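You operate a simulated robot arm through the tools that you are given. There is no shell and no other tool.

The job below is to be done with a simulated robot arm. You get a single attempt, and the scene is never put back.

JOB
Take the black relay out of the grey box; refit the cover.
Fine: lay the cover on the bench meanwhile; relay on the bench; tighten both screws with the bench's blue nut driver, put it back.

Only the result counts: the job must be done as asked and must still hold three seconds after the hand-in. Knocking over, shifting, dropping, spilling or breaking anything else fails it. Lids that push on must go on centred and level and be pressed home; caps that screw on are set level and turned clockwise until they are tight.

ROBOT AND FRAMES
A 7-joint arm with a two-finger parallel gripper, fixed in place. Base frame: the origin is at the foot of the arm, x ahead of it, y to its left, z up; the work surface is at about z = 0.88. Units: m, degrees, N and s.
Its first joint turns from -149.0 to 149.0 degrees. Payload 3.43 kg.
Tool frame: the origin (TCP) lies between the finger pads and is the grasp point; the fingertips stand 0.03 m ahead of it; z points along the fingers, y is the line along which they close. Largest opening 0.094 m; finger width 0.028, thickness 0.01; the body of the gripper, 0.05 by 0.096 m, starts 0.055 m behind the TCP.
Orientation is that of the tool frame in the base frame, as a unit quaternion [w, x, y, z]. With the fingers straight down and closing along the base's y, the tool's x points along the base's -x, its y along +y and its z along -z.

CONTROLS
- The arm moves only by the tool arm_command. Its argument "motion" is a list of rows, each a list of 6 numbers: the shift along the base's x, y, z in m, then the turn, a rotation vector about the base's x, y, z in rad. In form: [[x, y, z, wx, wy, wz], ...]. A call has 1 to 20 rows; each row is the pose to reach, as a shift and turn from the pose commanded when the call began. "hand" is the gripper command, from -1 (fully open) to 1 (shut), values between in proportion, set as the call begins (left out, the last holds). Rows are played at 5 a second. More than 0.05 m and 8.6 degrees between two rows, or a gripper value outside its range, and nothing of the call is played. A pose out of reach is approached as far as the arm can. The call stops where the force on the tool passes 50 N (or 10 N more than at its start, if that is more) or the arm is blocked; 0.2 s more then pass. The fingers move at their own pace (about 0.045 m/s each) and stop on an object; they squeeze with about 22 N. The grip force told is the motor's: it shows also when the fingers shut on nothing. Time passes only in rows, and 0.2 s behind the last, so rows that repeat a pose let the fingers close. It gives the time, the measured TCP pose, the force on the tool (base axes), the opening and the grip force at its end, in the units of the frame above (readings bear some noise), with the torque about the TCP (base axes, N m) and any sound that the robot's microphone picked up, and new pictures: "show" is both (left out), scene, wrist or none.
- Cameras (640 x 400 px; columns grow to the right, rows downward): "scene" is fixed at [0.2141, -0.5005, 1.6688]; the picture's right is [-0.73, -0.68, 0.00], its down [-0.51, 0.55, -0.66] and it looks along [0.45, -0.49, -0.75] (base axes); focal length 214 px, centre (320, 200). "wrist" rides on the gripper at [0.076, 0.014, -0.102] in the tool frame; the picture's right is [-0.18, 0.98, 0.00], its down [-0.75, -0.14, -0.64] and it looks along [-0.63, -0.12, 0.77] (tool axes); focal length 243 px, centre (320, 200).
- pixel_to_xyz(camera, pixels): for up to 12 pixels [column, row] of the newest picture of that camera ("zoom" is the newest enlarged one), the place [x, y, z] in the base frame of the surface seen there, good to about 0.003 m, but the place of the scene camera against the robot may be out by one fixed shift of up to 0.012 m in any direction. The clock stands still meanwhile.
- inspect(camera, box): a new picture of the part [left, top, right, bottom] of that camera's present view, enlarged. The clock stands still meanwhile.
- hand_in(): hands the job in; it is judged then, once.

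Unless the task says otherwise, let go and move clear before handing in.

The tools are called as name(argument=value, ...) on one line, values as JSON. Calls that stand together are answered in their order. arm_command: Moves the arm, as the interface text tells. Its arguments: {"type":"object","properties":{"motion":{"type":"array"},"hand":{"type":"number"},"show":{"type":"string","enum":["both","scene","wrist","none"]}},"required":["motion"]} The other tools are called the same way: pixel_to_xyz (camera, pixels) gives the place of the surface under pixels of a picture; inspect (camera, box) takes an enlarged picture of a part of a camera's view; hand_in () hands the job in.

At the start:

```text
t: 0.0
position: [0.6113, -0.7779, 1.2092]
tcp_rot: [0.001, 0.0, 1.0, 0.0]
ft_force: [0.4, 0.1, -1.1]
wrist_torque: [0.02, 0.03, 0.03]
width: 0.0937
grip_force: 0.0
```

scene: 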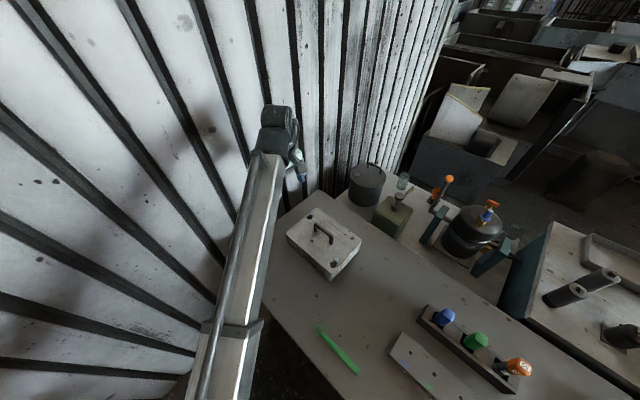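
wrist: 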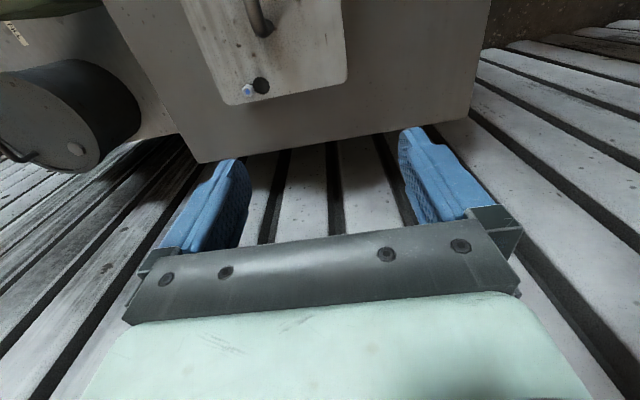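

The scene picture shows the grey box with a handled cover near (323,240) and a rack with blue, green and orange drivers near (445,315)-(517,367). I'll look closer before moving.

inspect(camera="scene", box=[260, 180, 400, 300])

inspect(camera="scene", box=[380, 280, 560, 400])

pixel_to_xyz(camera="scene", pixels=[[323, 240], [314, 210], [287, 235], [333, 278], [361, 243], [309, 218], [336, 262], [445, 315], [475, 340], [517, 367], [337, 349], [400, 300]])

```text
3.33 times, centred on (330, 240) of scene
```

zoom: 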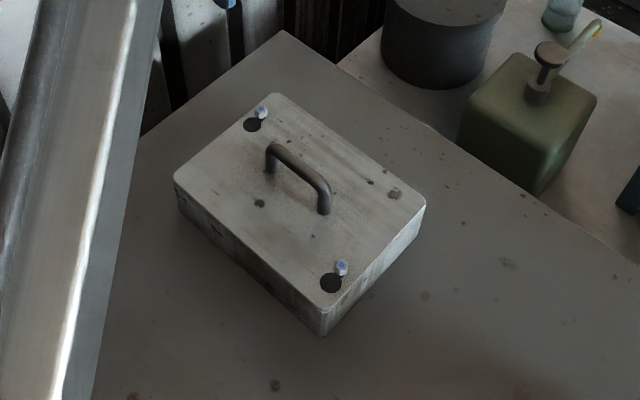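

```text
3.33 times, centred on (470, 340) of scene
```

zoom: 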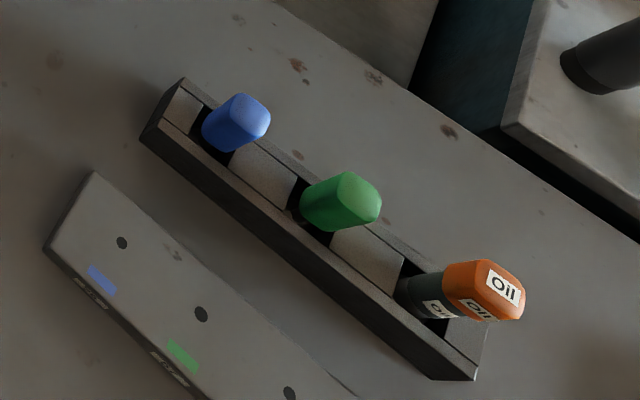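

```text
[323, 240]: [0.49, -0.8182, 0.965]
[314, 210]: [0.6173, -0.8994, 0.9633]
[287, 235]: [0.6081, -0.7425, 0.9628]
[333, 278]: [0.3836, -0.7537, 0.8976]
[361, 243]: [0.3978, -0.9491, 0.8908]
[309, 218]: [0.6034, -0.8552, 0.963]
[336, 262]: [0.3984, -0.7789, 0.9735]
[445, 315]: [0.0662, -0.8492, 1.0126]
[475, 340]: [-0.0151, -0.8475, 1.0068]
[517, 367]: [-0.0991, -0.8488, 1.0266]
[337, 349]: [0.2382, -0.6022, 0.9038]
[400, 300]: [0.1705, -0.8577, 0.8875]
```

The box cover shows two hex heads with blue tops (zoom about (262,112) and (341,268)), each next to a dark round hole, so these look like keyhole slots. I'll move back along x so the wrist camera can look at the cover.

arm_command(motion=[[-0.04, 0, 0, 0, 0, 0], [-0.08, 0, 0, 0, 0, 0], [-0.12, 0, 0, 0, 0, 0], [-0.16, 0, 0, 0, 0, 0], [-0.2, 0, 0, 0, 0, 0], [-0.24, 0, 0, 0, 0, 0], [-0.28, 0, 0, 0, 0, 0], [-0.32, 0, 0, 0, 0, 0], [-0.32, 0, 0, 0, 0, 0]], hand=-1)

```text
t: 2.0
position: [0.2922, -0.7809, 1.1991]
tcp_rot: [0.002, 0.0, 1.0, -0.008]
ft_force: [0.2, 0.1, 0.4]
wrist_torque: [-0.01, 0.05, 0.0]
width: 0.094
grip_force: 0.0
out of reach, approached as far as the arm can: row 6, 7, 8, 9
```

scene: 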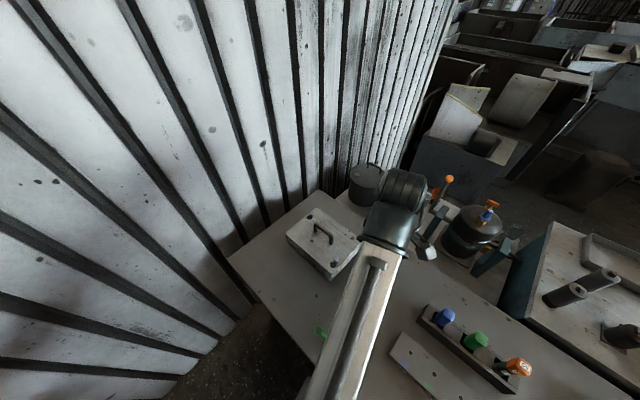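
wrist: 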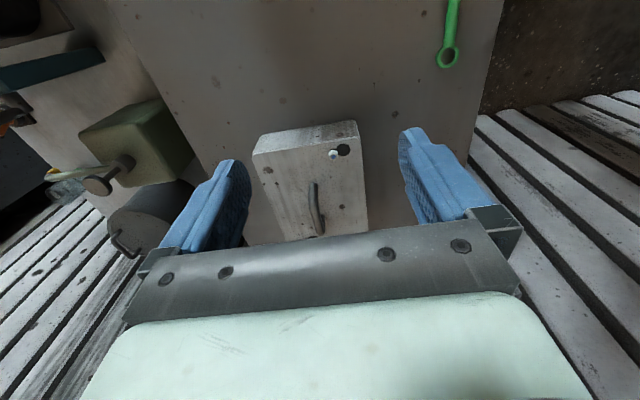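

The wrist view shows the box at (310,180), near screw at (334,154) with its hole at (344,149), handle at (316,208). I'll measure these with the wrist camera and look closer.

pixel_to_xyz(camera="wrist", pixels=[[334, 153], [345, 149], [254, 153], [356, 134], [315, 190], [319, 230], [330, 220], [267, 170], [450, 60], [447, 10], [300, 60]])

inspect(camera="wrist", box=[230, 110, 390, 240])

inspect(camera="scene", box=[380, 310, 500, 400])

```text
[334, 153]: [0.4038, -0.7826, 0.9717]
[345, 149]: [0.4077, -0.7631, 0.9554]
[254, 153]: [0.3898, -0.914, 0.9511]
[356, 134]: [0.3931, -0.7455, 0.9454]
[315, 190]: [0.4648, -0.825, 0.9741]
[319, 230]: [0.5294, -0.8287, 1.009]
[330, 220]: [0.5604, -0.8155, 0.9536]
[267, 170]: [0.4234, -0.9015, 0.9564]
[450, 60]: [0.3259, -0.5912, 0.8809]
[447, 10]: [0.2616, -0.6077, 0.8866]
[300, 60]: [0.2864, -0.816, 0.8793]
```

```text
3.08 times, centred on (310, 175) of wrist
```

zoom: 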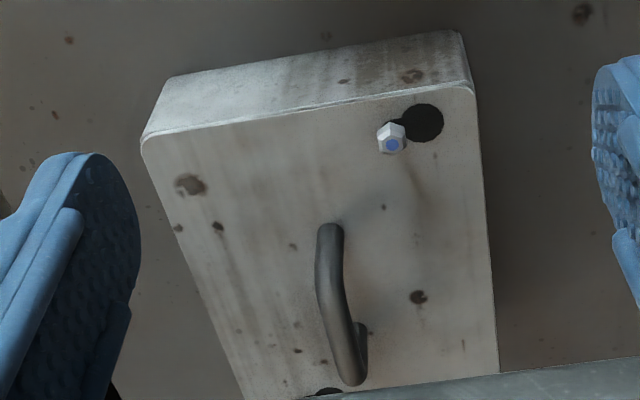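

```text
4.44 times, centred on (440, 355) of scene
```

zoom: 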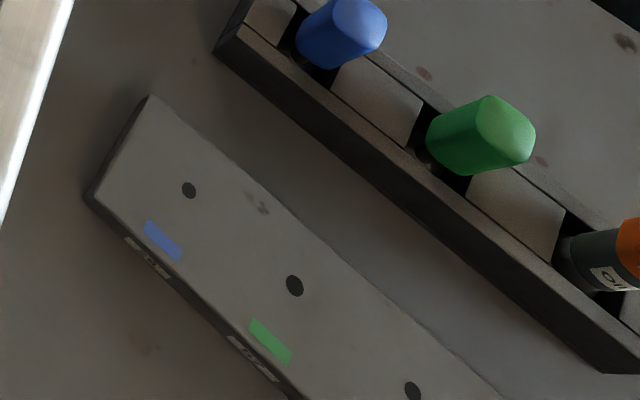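

Near screw is at about (0.404,-0.783,0.972) with its keyhole hole about 0.02 m toward +y. Next I'll move out to view the far screw, and test the reach there.

arm_command(motion=[[0.04, -0.017, -0.01, 0, 0, 0], [0.08, -0.034, -0.02, 0, 0, 0], [0.12, -0.051, -0.04, 0, 0, 0], [0.16, -0.068, -0.06, 0, 0, 0], [0.2, -0.085, -0.08, 0, 0, 0], [0.2, -0.085, -0.08, 0, 0, 0]])

```text
t: 3.4
position: [0.4929, -0.8655, 1.1189]
tcp_rot: [0.001, 0.001, 1.0, 0.0]
ft_force: [-0.9, 0.4, 0.7]
wrist_torque: [0.03, 0.02, -0.01]
width: 0.094
grip_force: 0.0
```

scene: 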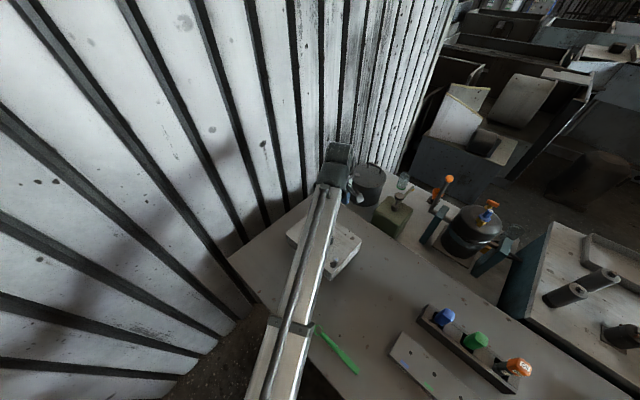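
wrist: 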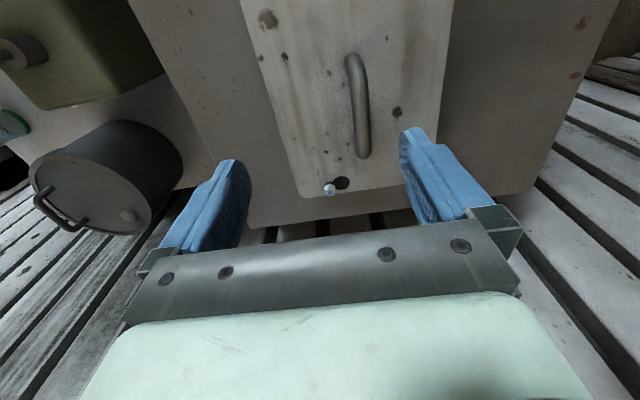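

The far screw is at (330,190) with its hole at (342,183), and the handle runs from (350,60) to (363,155). I'll measure them and zoom in.

pixel_to_xyz(camera="wrist", pixels=[[330, 189], [343, 182], [298, 192], [405, 180], [352, 60], [364, 150], [322, 192], [325, 180], [267, 20], [360, 90]])

inspect(camera="wrist", box=[290, 150, 380, 210])

inspect(camera="wrist", box=[240, 0, 460, 210])

```text
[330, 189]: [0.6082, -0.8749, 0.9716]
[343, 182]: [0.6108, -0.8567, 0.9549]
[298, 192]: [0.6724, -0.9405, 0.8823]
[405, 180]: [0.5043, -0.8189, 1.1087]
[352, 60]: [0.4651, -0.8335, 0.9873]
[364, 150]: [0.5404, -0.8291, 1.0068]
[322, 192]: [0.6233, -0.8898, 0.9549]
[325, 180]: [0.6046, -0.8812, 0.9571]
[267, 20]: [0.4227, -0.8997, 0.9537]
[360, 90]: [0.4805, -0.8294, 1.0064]
```

```text
6.67 times, centred on (335, 180) of wrist
```

zoom: 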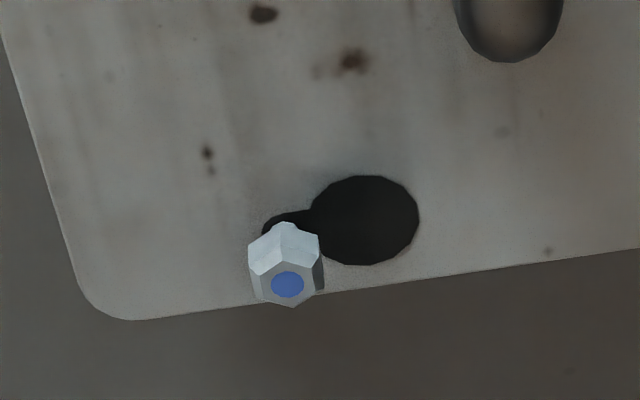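

```text
1.90 times, centred on (350, 105) of wrist
```

zoom: 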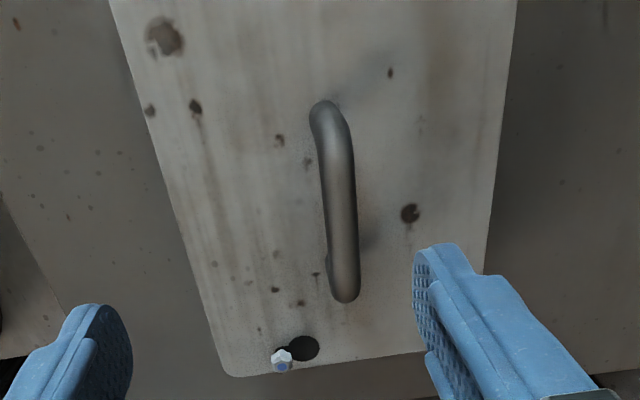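

Screw tops read (0.608,-0.875,0.972) far and (0.404,-0.783,0.972) near, about 0.016 above the cover plate at 0.955. I'll test whether the arm can reach over the far screw at driver height.

arm_command(motion=[[0.03, 0, 0.0, 0, 0, 0], [0.06, -0.003, 0.0, 0, 0, 0], [0.09, -0.006, 0.0, 0, 0, 0], [0.116, -0.009, 0.0, 0, 0, 0], [0.116, -0.009, 0.0, 0, 0, 0]])

```text
t: 4.6
position: [0.6076, -0.875, 1.1181]
tcp_rot: [0.0, 0.001, 1.0, 0.0]
ft_force: [0.1, 0.1, -0.5]
wrist_torque: [0.02, 0.02, 0.05]
width: 0.094
grip_force: 0.1
```

scene: 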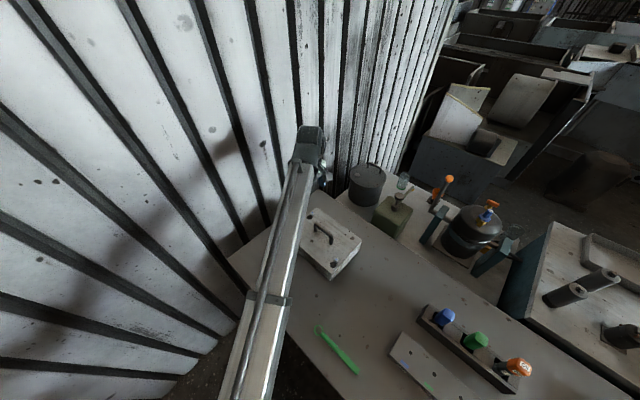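
wrist: 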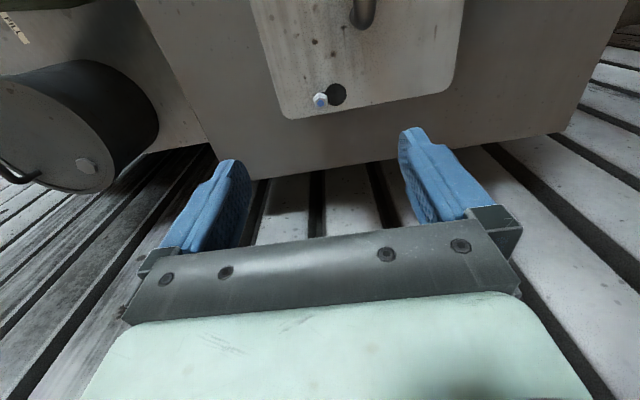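

Reach over the far screw is fine at z=1.118. The screw sits at (320,100) now; I'll measure and zoom for detail.

inspect(camera="wrist", box=[290, 75, 370, 125])

pixel_to_xyz(camera="wrist", pixels=[[320, 100], [321, 101], [337, 95], [319, 95], [280, 110], [450, 90], [300, 119], [430, 97], [320, 90], [330, 108], [255, 5]])

inspect(camera="scene", box=[310, 235, 365, 280])

inspect(camera="scene", box=[300, 200, 330, 225])

```text
8.00 times, centred on (330, 100) of wrist
```

zoom: 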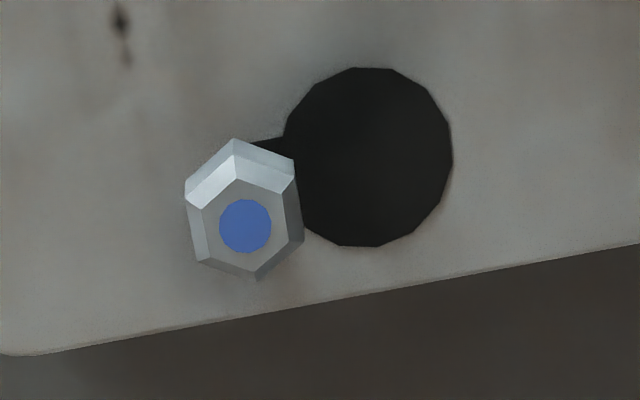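

```text
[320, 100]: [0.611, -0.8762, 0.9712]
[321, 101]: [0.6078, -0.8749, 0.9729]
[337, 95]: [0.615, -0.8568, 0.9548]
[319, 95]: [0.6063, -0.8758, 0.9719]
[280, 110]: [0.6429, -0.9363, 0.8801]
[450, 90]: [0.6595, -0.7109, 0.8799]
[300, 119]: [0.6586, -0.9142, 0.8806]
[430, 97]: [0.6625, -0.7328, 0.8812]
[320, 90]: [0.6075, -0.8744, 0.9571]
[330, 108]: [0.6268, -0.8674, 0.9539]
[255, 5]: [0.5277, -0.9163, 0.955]
```

```text
8.89 times, centred on (338, 258) of scene
```

zoom: 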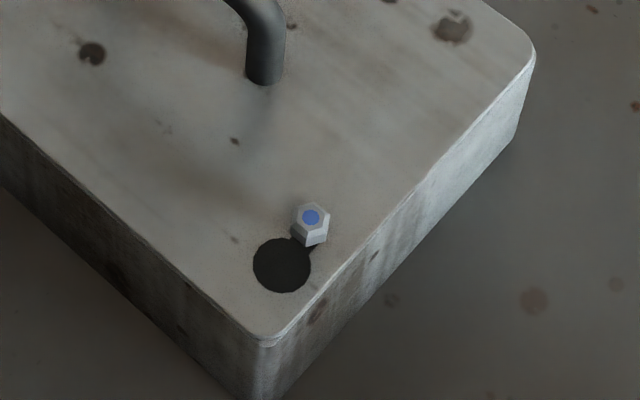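

```text
16.00 times, centred on (315, 212) of scene
```

zoom: 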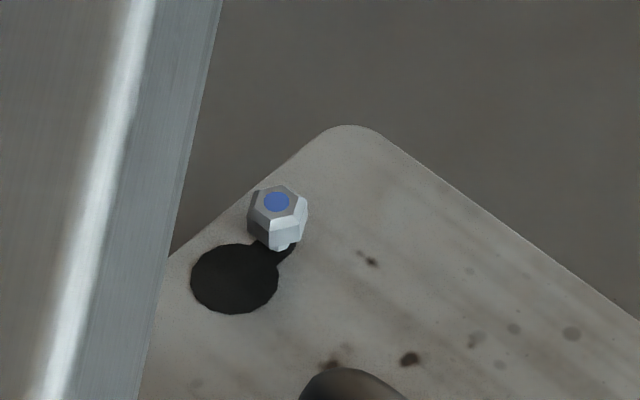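

The hex heads stand clear above the plate with keyholes about 0.017-0.019 m to +y. I need the cover's exact orientation, so I'll sample its edges.

pixel_to_xyz(camera="wrist", pixels=[[294, 115], [330, 111], [368, 104], [400, 98], [432, 92], [257, 20], [265, 50], [274, 85], [461, 10], [455, 40], [450, 75], [363, 10]])

inspect(camera="wrist", box=[230, 0, 490, 150])

```text
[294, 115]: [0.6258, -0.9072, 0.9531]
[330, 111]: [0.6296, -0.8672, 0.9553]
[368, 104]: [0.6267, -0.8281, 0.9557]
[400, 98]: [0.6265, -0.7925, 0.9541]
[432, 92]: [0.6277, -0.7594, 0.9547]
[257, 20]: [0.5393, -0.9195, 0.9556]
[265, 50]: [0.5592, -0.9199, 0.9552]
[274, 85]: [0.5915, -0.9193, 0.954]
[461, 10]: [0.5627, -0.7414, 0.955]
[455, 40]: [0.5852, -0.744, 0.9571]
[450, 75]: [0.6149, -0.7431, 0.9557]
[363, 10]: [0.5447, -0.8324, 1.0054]
```

```text
2.46 times, centred on (360, 75) of wrist
```

zoom: 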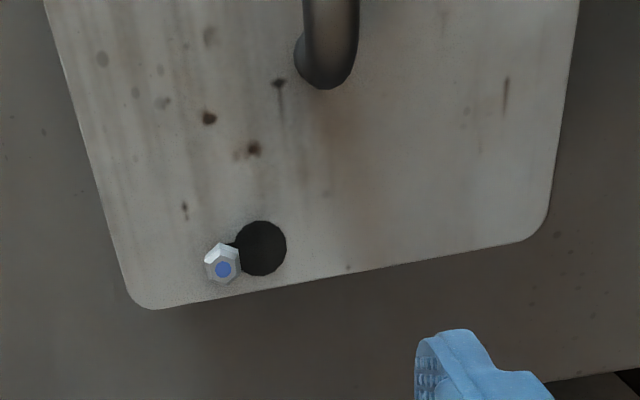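

The cover is aligned with the base axes, x 0.388–0.63 and y −0.92 to −0.742, handle along x at y≈−0.831. I'll map the bench for placing things and calibrate the scene camera against the screws.

pixel_to_xyz(camera="scene", pixels=[[337, 260], [312.3, 212], [229, 261], [357, 398], [393, 355], [404, 333], [440, 398], [420, 318], [429, 306], [517, 385], [400, 240], [350, 340]])

inspect(camera="scene", box=[220, 220, 520, 400])

```text
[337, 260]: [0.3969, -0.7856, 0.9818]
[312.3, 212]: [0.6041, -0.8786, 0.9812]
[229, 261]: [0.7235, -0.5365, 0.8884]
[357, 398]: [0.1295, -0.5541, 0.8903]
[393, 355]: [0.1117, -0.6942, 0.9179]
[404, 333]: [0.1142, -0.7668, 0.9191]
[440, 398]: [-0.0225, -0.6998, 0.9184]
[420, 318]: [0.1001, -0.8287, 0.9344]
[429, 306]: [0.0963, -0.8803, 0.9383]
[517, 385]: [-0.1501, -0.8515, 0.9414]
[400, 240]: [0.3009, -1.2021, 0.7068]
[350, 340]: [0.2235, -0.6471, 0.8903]
```

```text
2.13 times, centred on (370, 310) of scene
```

zoom: 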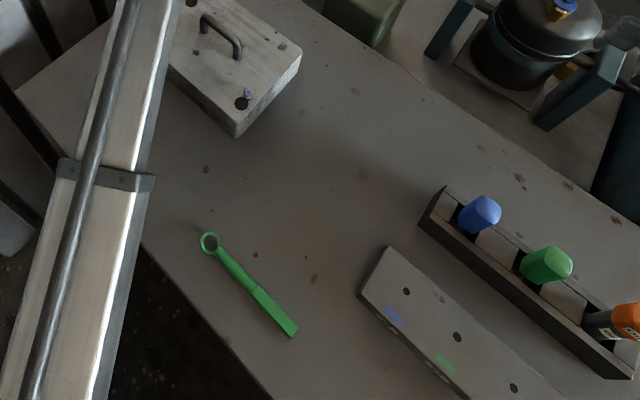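

The scene camera reads about (−0.006,−0.003,+0.0095) off from the wrist camera, and the bench between box and rack (x 0.13–0.38, y −0.93 to −0.64) is free for the cover. I'll move above the handle and descend around it with open fingers.

arm_command(motion=[[-0.04, 0.018, 0.0, 0, 0, 0], [-0.08, 0.036, 0.0, 0, 0, 0], [-0.1, 0.044, 0.0, 0, 0, 0], [-0.1, 0.044, -0.03, 0, 0, 0], [-0.1, 0.044, -0.06, 0, 0, 0], [-0.1, 0.044, -0.06, 0, 0, 0]], hand=-1)

```text
t: 6.0
position: [0.5078, -0.8312, 1.0592]
tcp_rot: [-0.001, -0.001, 1.0, 0.001]
ft_force: [-0.6, 0.9, 0.4]
wrist_torque: [0.01, -0.02, -0.03]
width: 0.094
grip_force: 0.1
```

scene: 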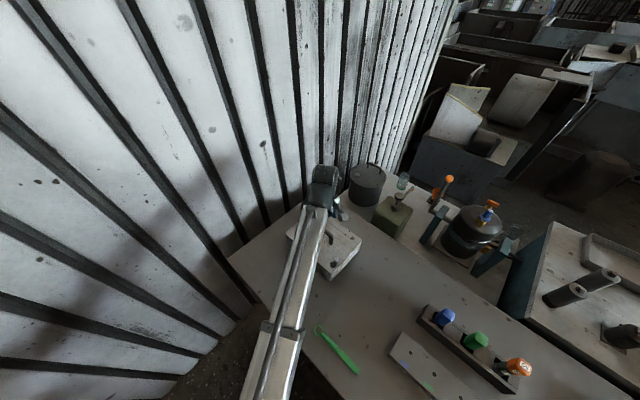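
wrist: 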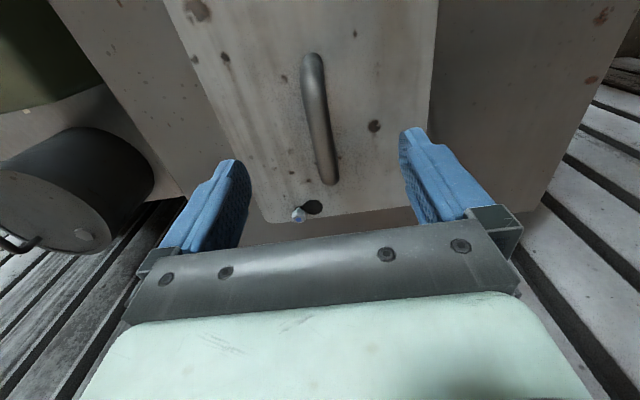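

Handle is centred between the fingers, running (312,60) to (326,180). I'll measure the bar for the grasp height and centre.

pixel_to_xyz(camera="wrist", pixels=[[313, 80], [318, 120], [323, 160], [302, 90], [327, 90], [308, 130], [331, 130], [313, 55], [327, 183], [314, 207], [298, 214]])

inspect(camera="wrist", box=[260, 40, 380, 230])

```text
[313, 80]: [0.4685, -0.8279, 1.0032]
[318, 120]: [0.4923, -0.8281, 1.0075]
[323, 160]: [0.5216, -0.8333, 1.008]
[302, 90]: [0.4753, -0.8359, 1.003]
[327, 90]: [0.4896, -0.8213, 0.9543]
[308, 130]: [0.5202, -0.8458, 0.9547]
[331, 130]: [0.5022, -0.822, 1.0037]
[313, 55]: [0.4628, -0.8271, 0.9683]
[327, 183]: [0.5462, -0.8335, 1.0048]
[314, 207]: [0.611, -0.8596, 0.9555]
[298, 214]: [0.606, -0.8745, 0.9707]
```

```text
2.11 times, centred on (320, 135) of wrist
```

zoom: 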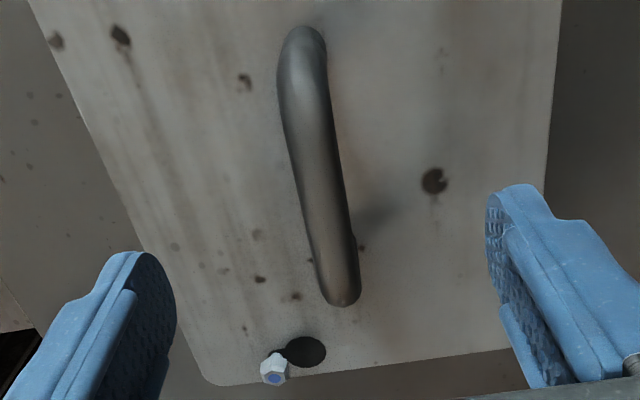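

The bar is about 0.014 thick, centred at y≈−0.829, top at z≈1.008. I'll descend to z≈1.0 and close on it.

arm_command(motion=[[0, 0.001, -0.02, 0, 0, 0], [0, 0.001, -0.04, 0, 0, 0], [0, 0.001, -0.058, 0, 0, 0], [0, 0.001, -0.058, 0, 0, 0]], show="none")

arm_command(motion=[[0, 0, 0, 0, 0, 0], [0, 0, 0, 0, 0, 0], [0, 0, 0, 0, 0, 0], [0, 0, 0, 0, 0, 0], [0, 0, 0, 0, 0, 0], [0, 0, 0, 0, 0, 0], [0, 0, 0, 0, 0, 0]], hand=1)

```text
t: 7.0
position: [0.507, -0.8316, 1.0005]
tcp_rot: [0.0, 0.0, 1.0, 0.0]
ft_force: [0.0, 0.9, 0.5]
wrist_torque: [0.0, 0.01, -0.02]
width: 0.094
grip_force: 0.0
```

```text
t: 8.6
position: [0.5067, -0.8307, 1.0017]
tcp_rot: [0.0, 0.0, 1.0, 0.001]
ft_force: [0.0, 2.1, -0.1]
wrist_torque: [0.0, 0.01, -0.01]
width: 0.0198
grip_force: 22.0
```

scene: 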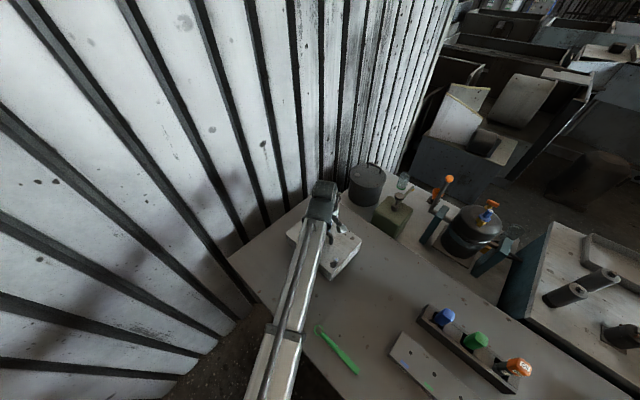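
wrist: 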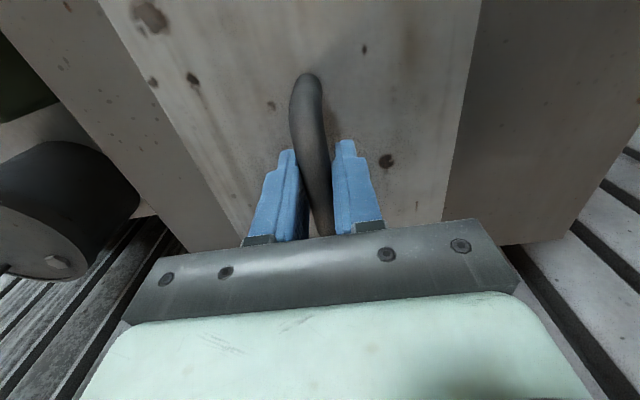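

Gripped at width 0.0198 with only 2 N side load. I'll slide the cover gently toward −y in small steps and watch the force, to learn if the screws are loose.

arm_command(motion=[[0, -0.002, 0, 0, 0, 0], [0, -0.004, 0, 0, 0, 0], [0, -0.006, 0, 0, 0, 0], [0, -0.006, 0, 0, 0, 0]], show="wrist")

```text
t: 9.6
position: [0.5067, -0.8362, 1.0001]
tcp_rot: [0.0, 0.0, 1.0, -0.001]
ft_force: [0.7, 0.8, -0.4]
wrist_torque: [-0.01, -0.03, 0.0]
width: 0.0198
grip_force: 22.0
```

wrist: 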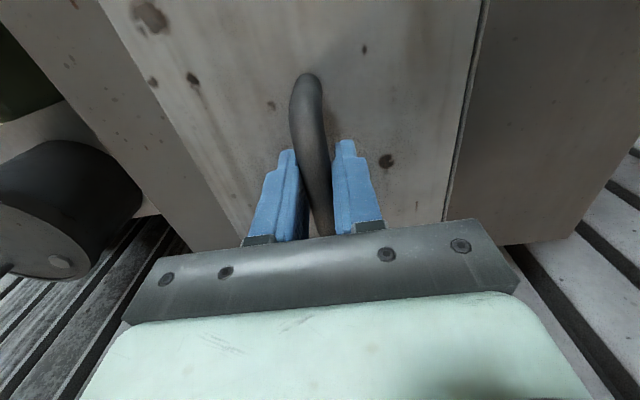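

The cover slides freely (rim exposed at (465,100)), so the screws are already loose. I'll continue to about 0.018 m total, then check hole and screw alignment.

arm_command(motion=[[0, -0.003, 0, 0, 0, 0], [0, -0.006, 0, 0, 0, 0], [0, -0.009, 0, 0, 0, 0], [0, -0.012, 0, 0, 0, 0], [0, -0.012, 0, 0, 0, 0]])

inspect(camera="scene", box=[290, 200, 370, 280])

```text
t: 10.8
position: [0.5075, -0.8489, 0.9999]
tcp_rot: [0.0, 0.001, 1.0, 0.0]
ft_force: [0.7, -0.1, -0.5]
wrist_torque: [0.02, -0.03, 0.01]
width: 0.0202
grip_force: 22.2
```

scene: 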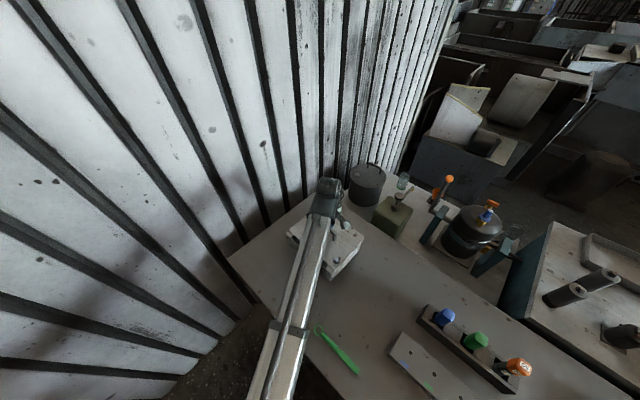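
wrist: 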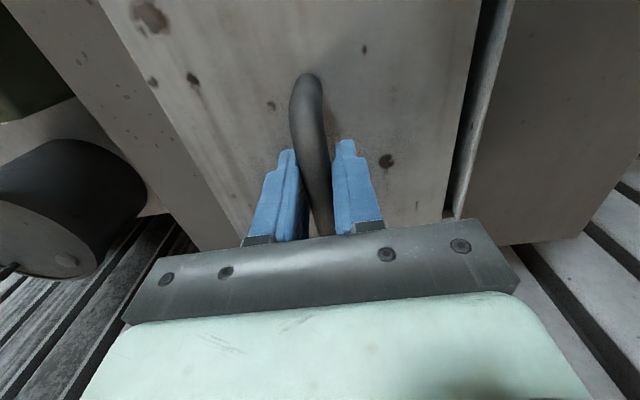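

```text
5.00 times, centred on (330, 240) of scene
```

zoom: 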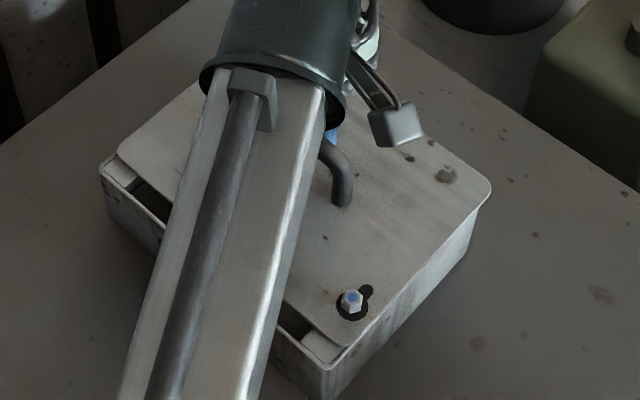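

The near screw now stands in its round hole (zoom (351,303)). I'll zoom in to check centring.

inspect(camera="scene", box=[322, 250, 347, 268])

```text
16.00 times, centred on (334, 259) of scene
```

zoom: 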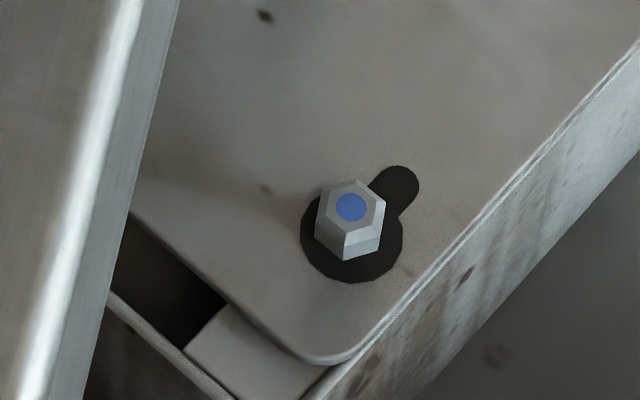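

The screw axis sits about 2 mm past the hole centre, so I'll ease the cover back +y by 0.002 and lift slowly while watching the forces.

arm_command(motion=[[0, 0.002, 0, 0, 0, 0], [0, 0.002, 0.004, 0, 0, 0], [0, 0.002, 0.008, 0, 0, 0], [0, 0.002, 0.012, 0, 0, 0], [0, 0.002, 0.012, 0, 0, 0]])

inspect(camera="scene", box=[290, 210, 370, 285])

```text
t: 12.0
position: [0.5081, -0.8464, 1.0124]
tcp_rot: [0.0, 0.0, 1.0, 0.0]
ft_force: [-0.2, 0.3, -1.4]
wrist_torque: [-0.01, -0.02, -0.01]
width: 0.0197
grip_force: 21.6
```

scene: 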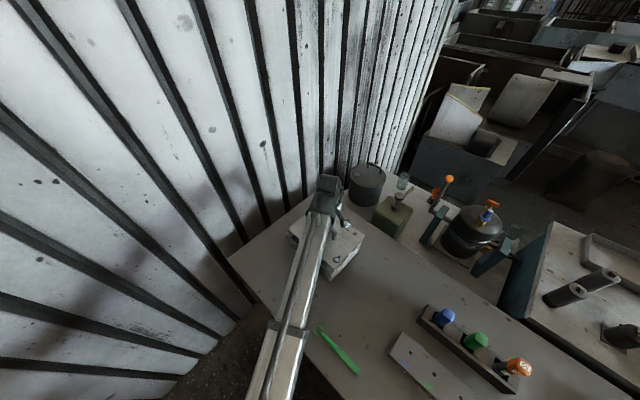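
wrist: 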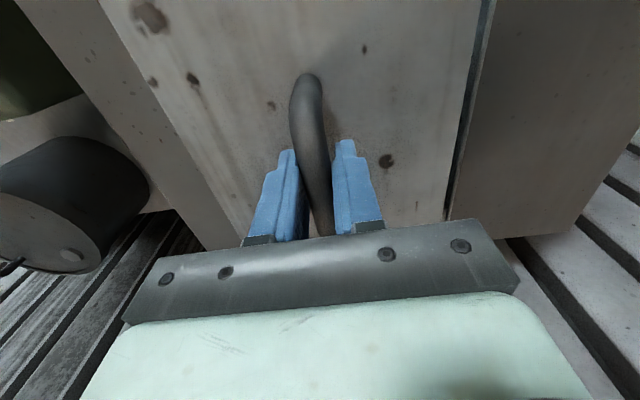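

```text
5.33 times, centred on (330, 248) of scene
```

zoom: 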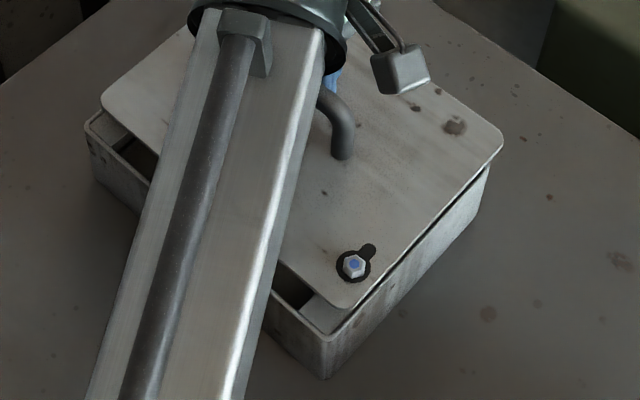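

The cover lifts freely past the screw heads with about 1.4 N load. I'll raise it well clear.

arm_command(motion=[[0, 0, 0.01, 0, 0, 0], [0, 0, 0.03, 0, 0, 0], [0, 0, 0.06, 0, 0, 0], [0, 0, 0.09, 0, 0, 0], [0, 0, 0.12, 0, 0, 0], [0, 0, 0.12, 0, 0, 0]])

inspect(camera="scene", box=[280, 180, 400, 290])

```text
t: 13.4
position: [0.5072, -0.8459, 1.1333]
tcp_rot: [0.0, 0.0, 1.0, 0.0]
ft_force: [0.0, -0.1, -1.9]
wrist_torque: [-0.01, -0.01, 0.02]
width: 0.02
grip_force: 21.8
```

scene: 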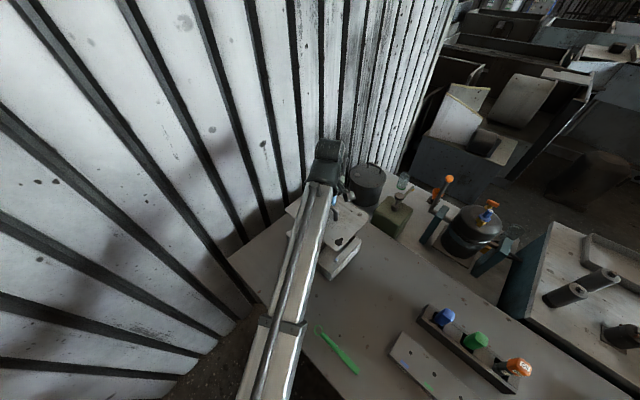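
wrist: 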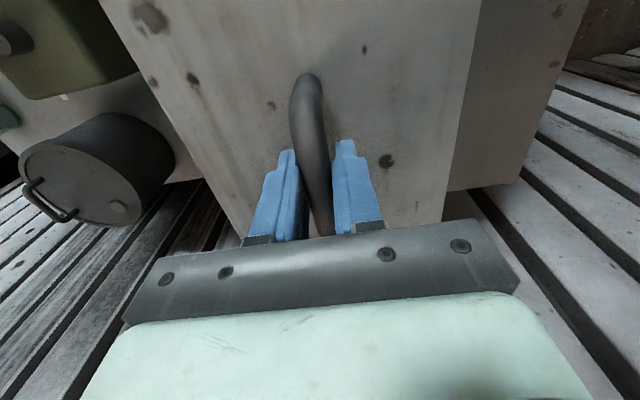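

```text
3.64 times, centred on (340, 235) of scene
```

zoom: 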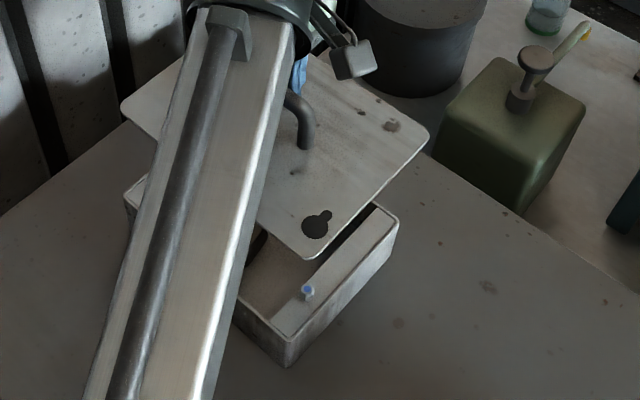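

The thin cover plate hangs level. I'll carry it toward the free bench area at (0.255,−0.79), descending slightly to keep within reach.

arm_command(motion=[[-0.04, 0.009, -0.003, 0, 0, 0], [-0.08, 0.018, -0.008, 0, 0, 0], [-0.12, 0.027, -0.013, 0, 0, 0], [-0.16, 0.036, -0.018, 0, 0, 0], [-0.2, 0.045, -0.023, 0, 0, 0], [-0.24, 0.053, -0.028, 0, 0, 0], [-0.252, 0.056, -0.033, 0, 0, 0], [-0.252, 0.056, -0.033, 0, 0, 0]])

```text
t: 15.2
position: [0.2562, -0.7899, 1.1008]
tcp_rot: [0.0, 0.0, 1.0, 0.0]
ft_force: [0.1, 0.0, -1.6]
wrist_torque: [0.0, -0.02, -0.01]
width: 0.02
grip_force: 21.6
```

scene: 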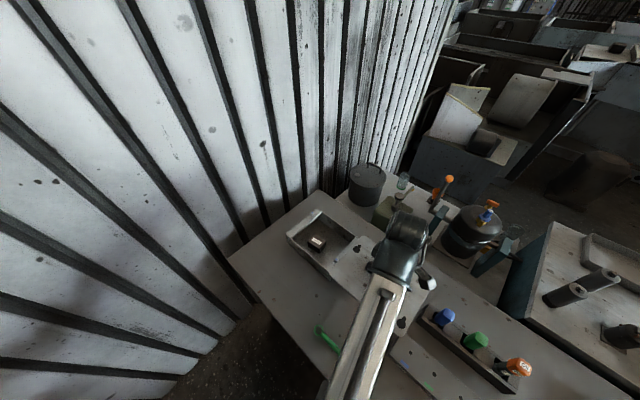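
wrist: 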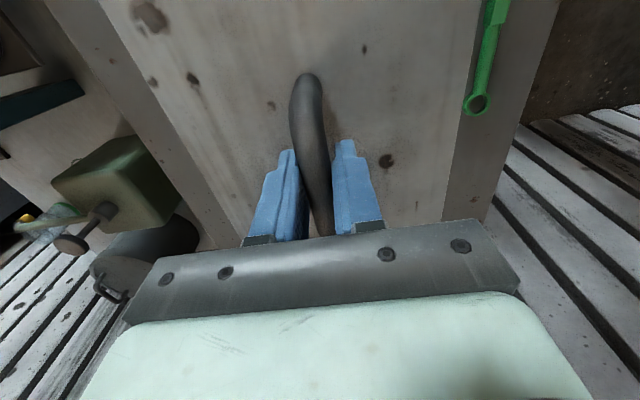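

The box is now open and a component shows at (317,242) in the scene. I'll zoom into the interior while holding the cover.

inspect(camera="scene", box=[280, 200, 370, 280])

inspect(camera="scene", box=[300, 230, 335, 255])

inspect(camera="scene", box=[310, 240, 490, 360])

```text
5.00 times, centred on (325, 240) of scene
```

zoom: 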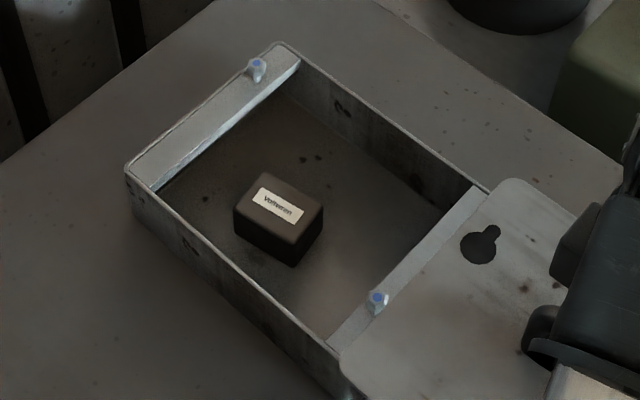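

```text
16.00 times, centred on (318, 242) of scene
```

zoom: 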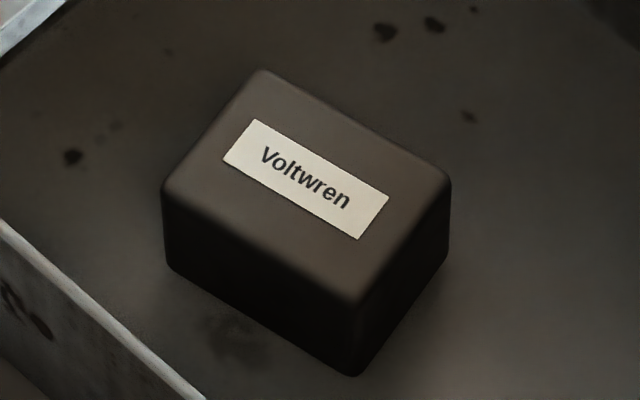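

```text
3.33 times, centred on (400, 300) of scene
```

zoom: 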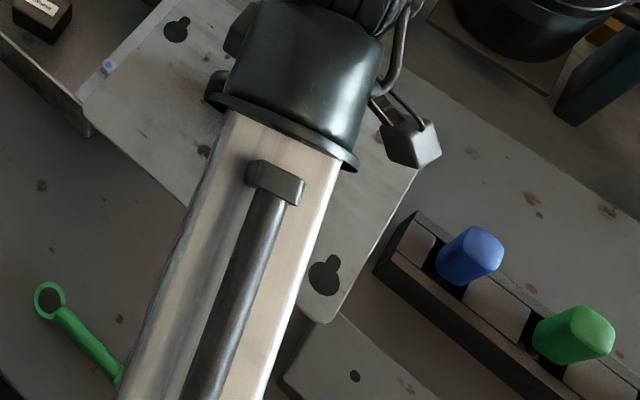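

The relay ("Voltwren", black block) is alone in the box. Now I'll turn the cover 90° over the bench so it has ample clearance from the box and the rack.

arm_command(motion=[[0, 0, 0, 0, 0, 0.131], [0, 0, 0, 0, 0, 0.262], [0, 0, 0, 0, 0, 0.393], [0, 0, 0, 0, 0, 0.524], [0, 0, 0, 0, 0, 0.654], [0, 0, 0, 0, 0, 0.785], [0, 0, 0, 0, 0, 0.916], [0, 0, 0, 0, 0, 1.047], [0, 0, 0, 0, 0, 1.178], [0, 0, 0, 0, 0, 1.309], [0, 0, 0, 0, 0, 1.44], [0, 0, 0, 0, 0, 1.5708], [0, 0, 0, 0, 0, 1.5708]])

```text
t: 18.0
position: [0.2565, -0.7905, 1.0988]
tcp_rot: [0.0, 0.708, -0.707, 0.0]
ft_force: [0.9, -0.2, -1.8]
wrist_torque: [-0.01, 0.02, -0.01]
width: 0.02
grip_force: 22.2
```

scene: 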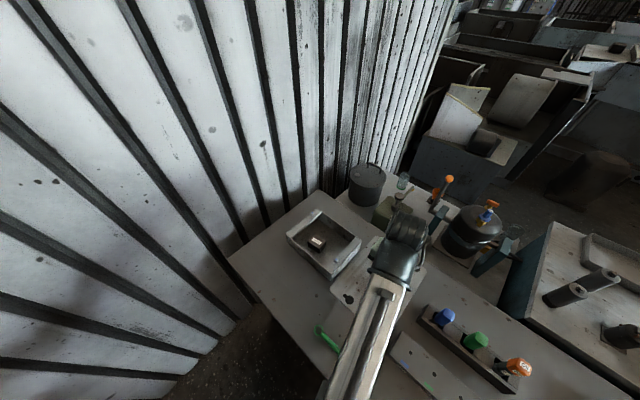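
wrist: 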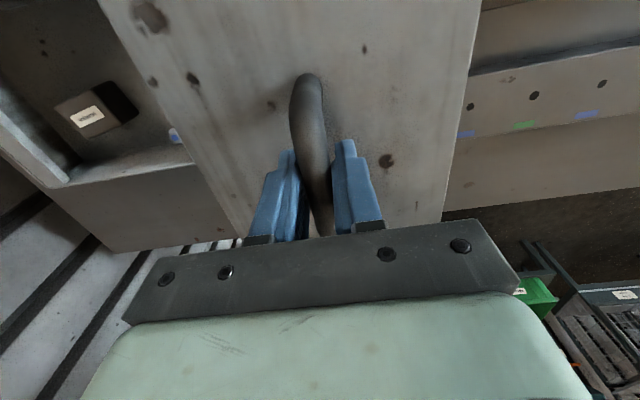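

The cover is turned, with clear bench beneath it. I'll lower it to just above the bench, then settle slowly until contact.

arm_command(motion=[[0, 0, -0.03, 0, 0, 0], [0, 0, -0.06, 0, 0, 0], [0, 0, -0.09, 0, 0, 0], [0, 0, -0.12, 0, 0, 0], [0, 0, -0.145, 0, 0, 0], [0, 0, -0.158, 0, 0, 0], [0, 0, -0.158, 0, 0, 0]])

inspect(camera="scene", box=[310, 240, 490, 360])

```text
t: 19.6
position: [0.2567, -0.7915, 0.9409]
tcp_rot: [-0.001, 0.707, -0.707, 0.0]
ft_force: [0.7, 0.0, -2.2]
wrist_torque: [0.01, -0.01, 0.02]
width: 0.0195
grip_force: 22.5
```

scene: 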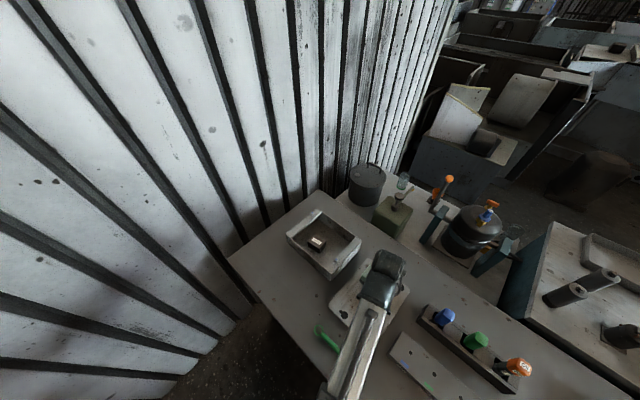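
wrist: 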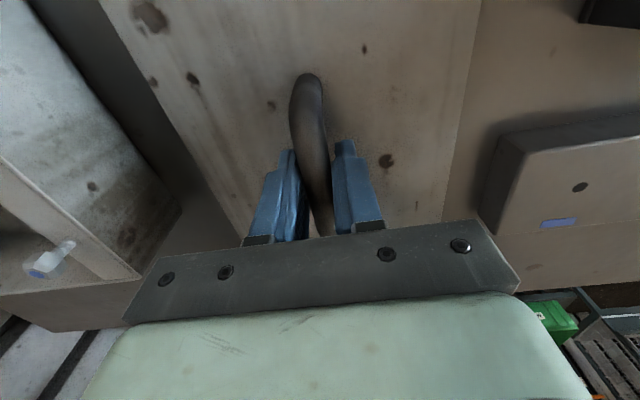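

```text
3.33 times, centred on (400, 300) of scene
```

zoom: 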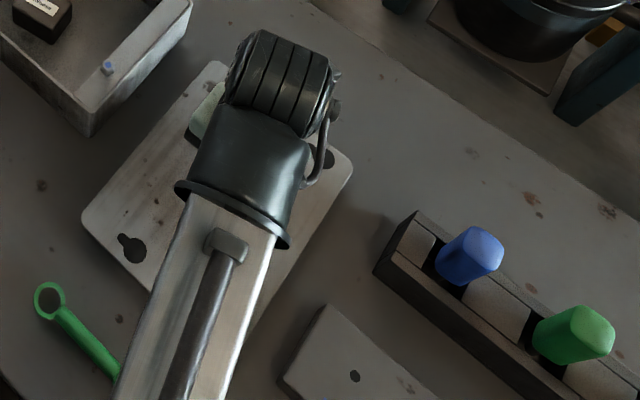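

The cover is clear of the box, spanner, plate and rack. I'll lower the last centimetre slowly.

arm_command(motion=[[0, 0, -0.003, 0, 0, 0], [0, 0, -0.006, 0, 0, 0], [0, 0, -0.009, 0, 0, 0], [0, 0, -0.009, 0, 0, 0]], show="none")

```text
t: 20.6
position: [0.2559, -0.7914, 0.9339]
tcp_rot: [0.001, 0.707, -0.707, 0.0]
ft_force: [-0.1, -0.5, 20.7]
wrist_torque: [-0.07, 0.0, -0.02]
width: 0.0201
grip_force: 22.4
```

Contact with the bench at 20 N, z=0.934. I'll ease up slightly and open the fingers.

arm_command(motion=[[0, 0, 0.0015, 0, 0, 0], [0, 0, 0.0015, 0, 0, 0]], show="none")

arm_command(motion=[[0, 0, 0, 0, 0, 0], [0, 0, 0, 0, 0, 0], [0, 0, 0, 0, 0, 0], [0, 0, 0, 0, 0, 0], [0, 0, 0, 0, 0, 0]], hand=-1)

```text
t: 21.2
position: [0.2555, -0.7902, 0.9339]
tcp_rot: [0.0, 0.707, -0.707, 0.0]
ft_force: [-0.7, -2.7, 4.5]
wrist_torque: [-0.41, 0.04, 0.01]
width: 0.02
grip_force: 22.3
```

```text
t: 22.4
position: [0.2563, -0.7898, 0.9346]
tcp_rot: [-0.001, -0.707, 0.707, 0.0]
ft_force: [-0.1, -0.3, -0.2]
wrist_torque: [-0.01, 0.02, 0.0]
width: 0.0937
grip_force: 0.1
```

scene: 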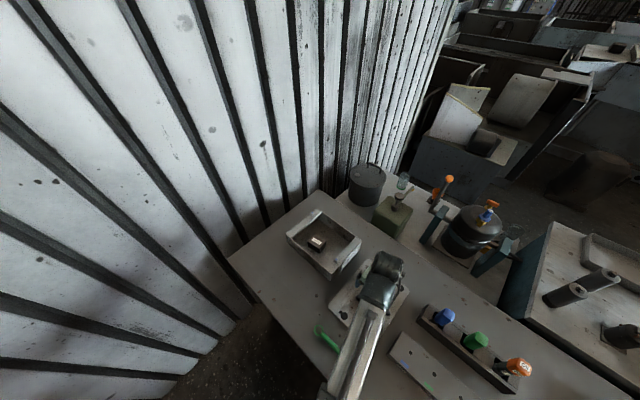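
wrist: 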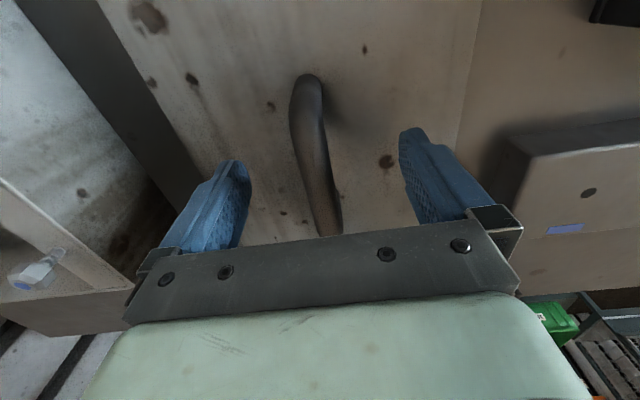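

The cover rests on the bench, free of the fingers. I'll rise straight up and turn the hand back.

arm_command(motion=[[0, 0, 0.04, 0, 0, 0], [0, 0, 0.08, 0, 0, 0], [0, 0, 0.12, 0, 0, 0], [0, 0, 0.165, 0, 0, 0], [0, 0, 0.165, 0, 0, -0.131], [0, 0, 0.165, 0, 0, -0.262], [0, 0, 0.165, 0, 0, -0.393], [0, 0, 0.165, 0, 0, -0.524], [0, 0, 0.165, 0, 0, -0.654], [0, 0, 0.165, 0, 0, -0.785], [0, 0, 0.165, 0, 0, -0.916], [0, 0, 0.165, 0, 0, -1.047], [0, 0, 0.165, 0, 0, -1.178], [0, 0, 0.165, 0, 0, -1.309], [0, 0, 0.165, 0, 0, -1.44], [0, 0, 0.165, 0, 0, -1.5708], [0, 0, 0.165, 0, 0, -1.5708]])

```text
t: 26.0
position: [0.2566, -0.7914, 1.0994]
tcp_rot: [0.0, 0.002, 1.0, 0.0]
ft_force: [-0.6, 0.9, 1.1]
wrist_torque: [0.02, 0.01, 0.02]
width: 0.094
grip_force: 0.0
```

scene: 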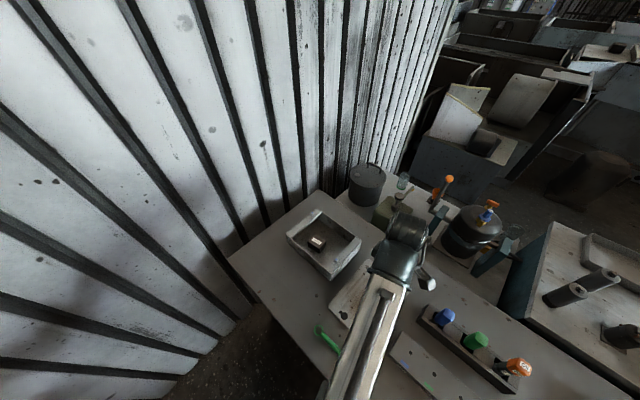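
wrist: 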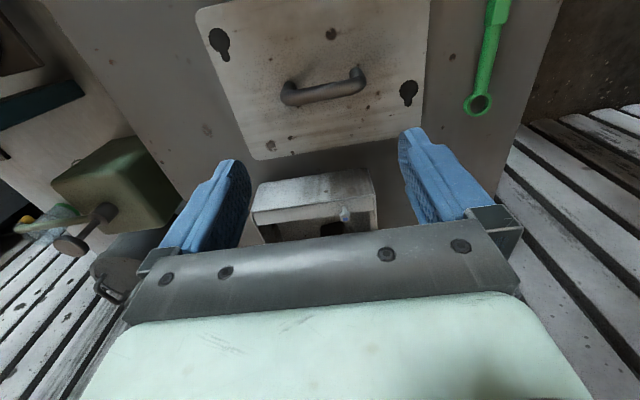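

The cover lies flat at (320,70) with clear margins to the spanner. Now I'll move to look into the box at the relay.

arm_command(motion=[[0.04, -0.005, 0.01, 0, 0, 0], [0.08, -0.01, 0.02, 0, 0, 0], [0.12, -0.015, 0.03, 0, 0, 0], [0.16, -0.02, 0.03, 0, 0, 0], [0.18, -0.02, 0.03, 0, 0, 0], [0.18, -0.02, 0.03, 0, 0, 0]])

```text
t: 27.4
position: [0.4365, -0.8107, 1.1292]
tcp_rot: [0.0, 0.002, 1.0, 0.001]
ft_force: [-0.4, 0.3, 0.7]
wrist_torque: [-0.02, 0.03, 0.0]
width: 0.0943
grip_force: 0.1
```

scene: 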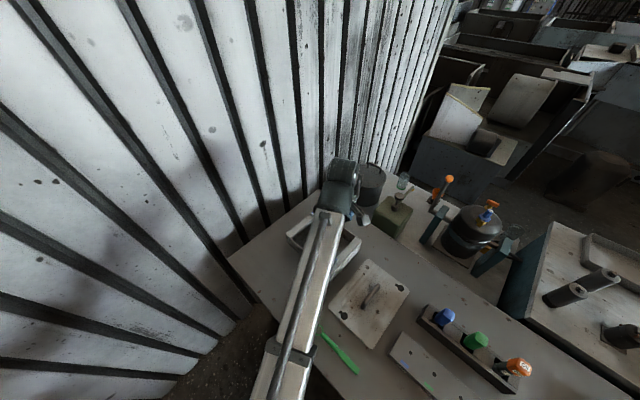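
wrist: 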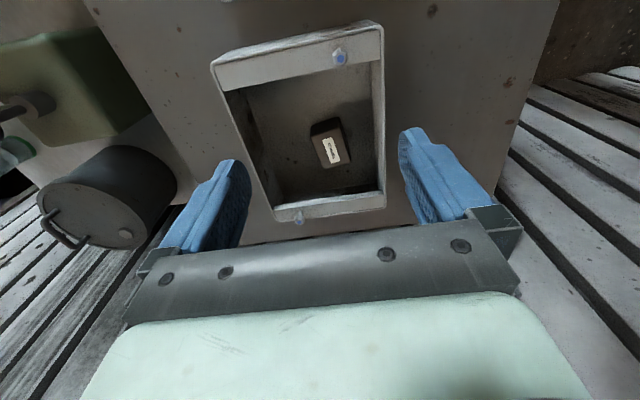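

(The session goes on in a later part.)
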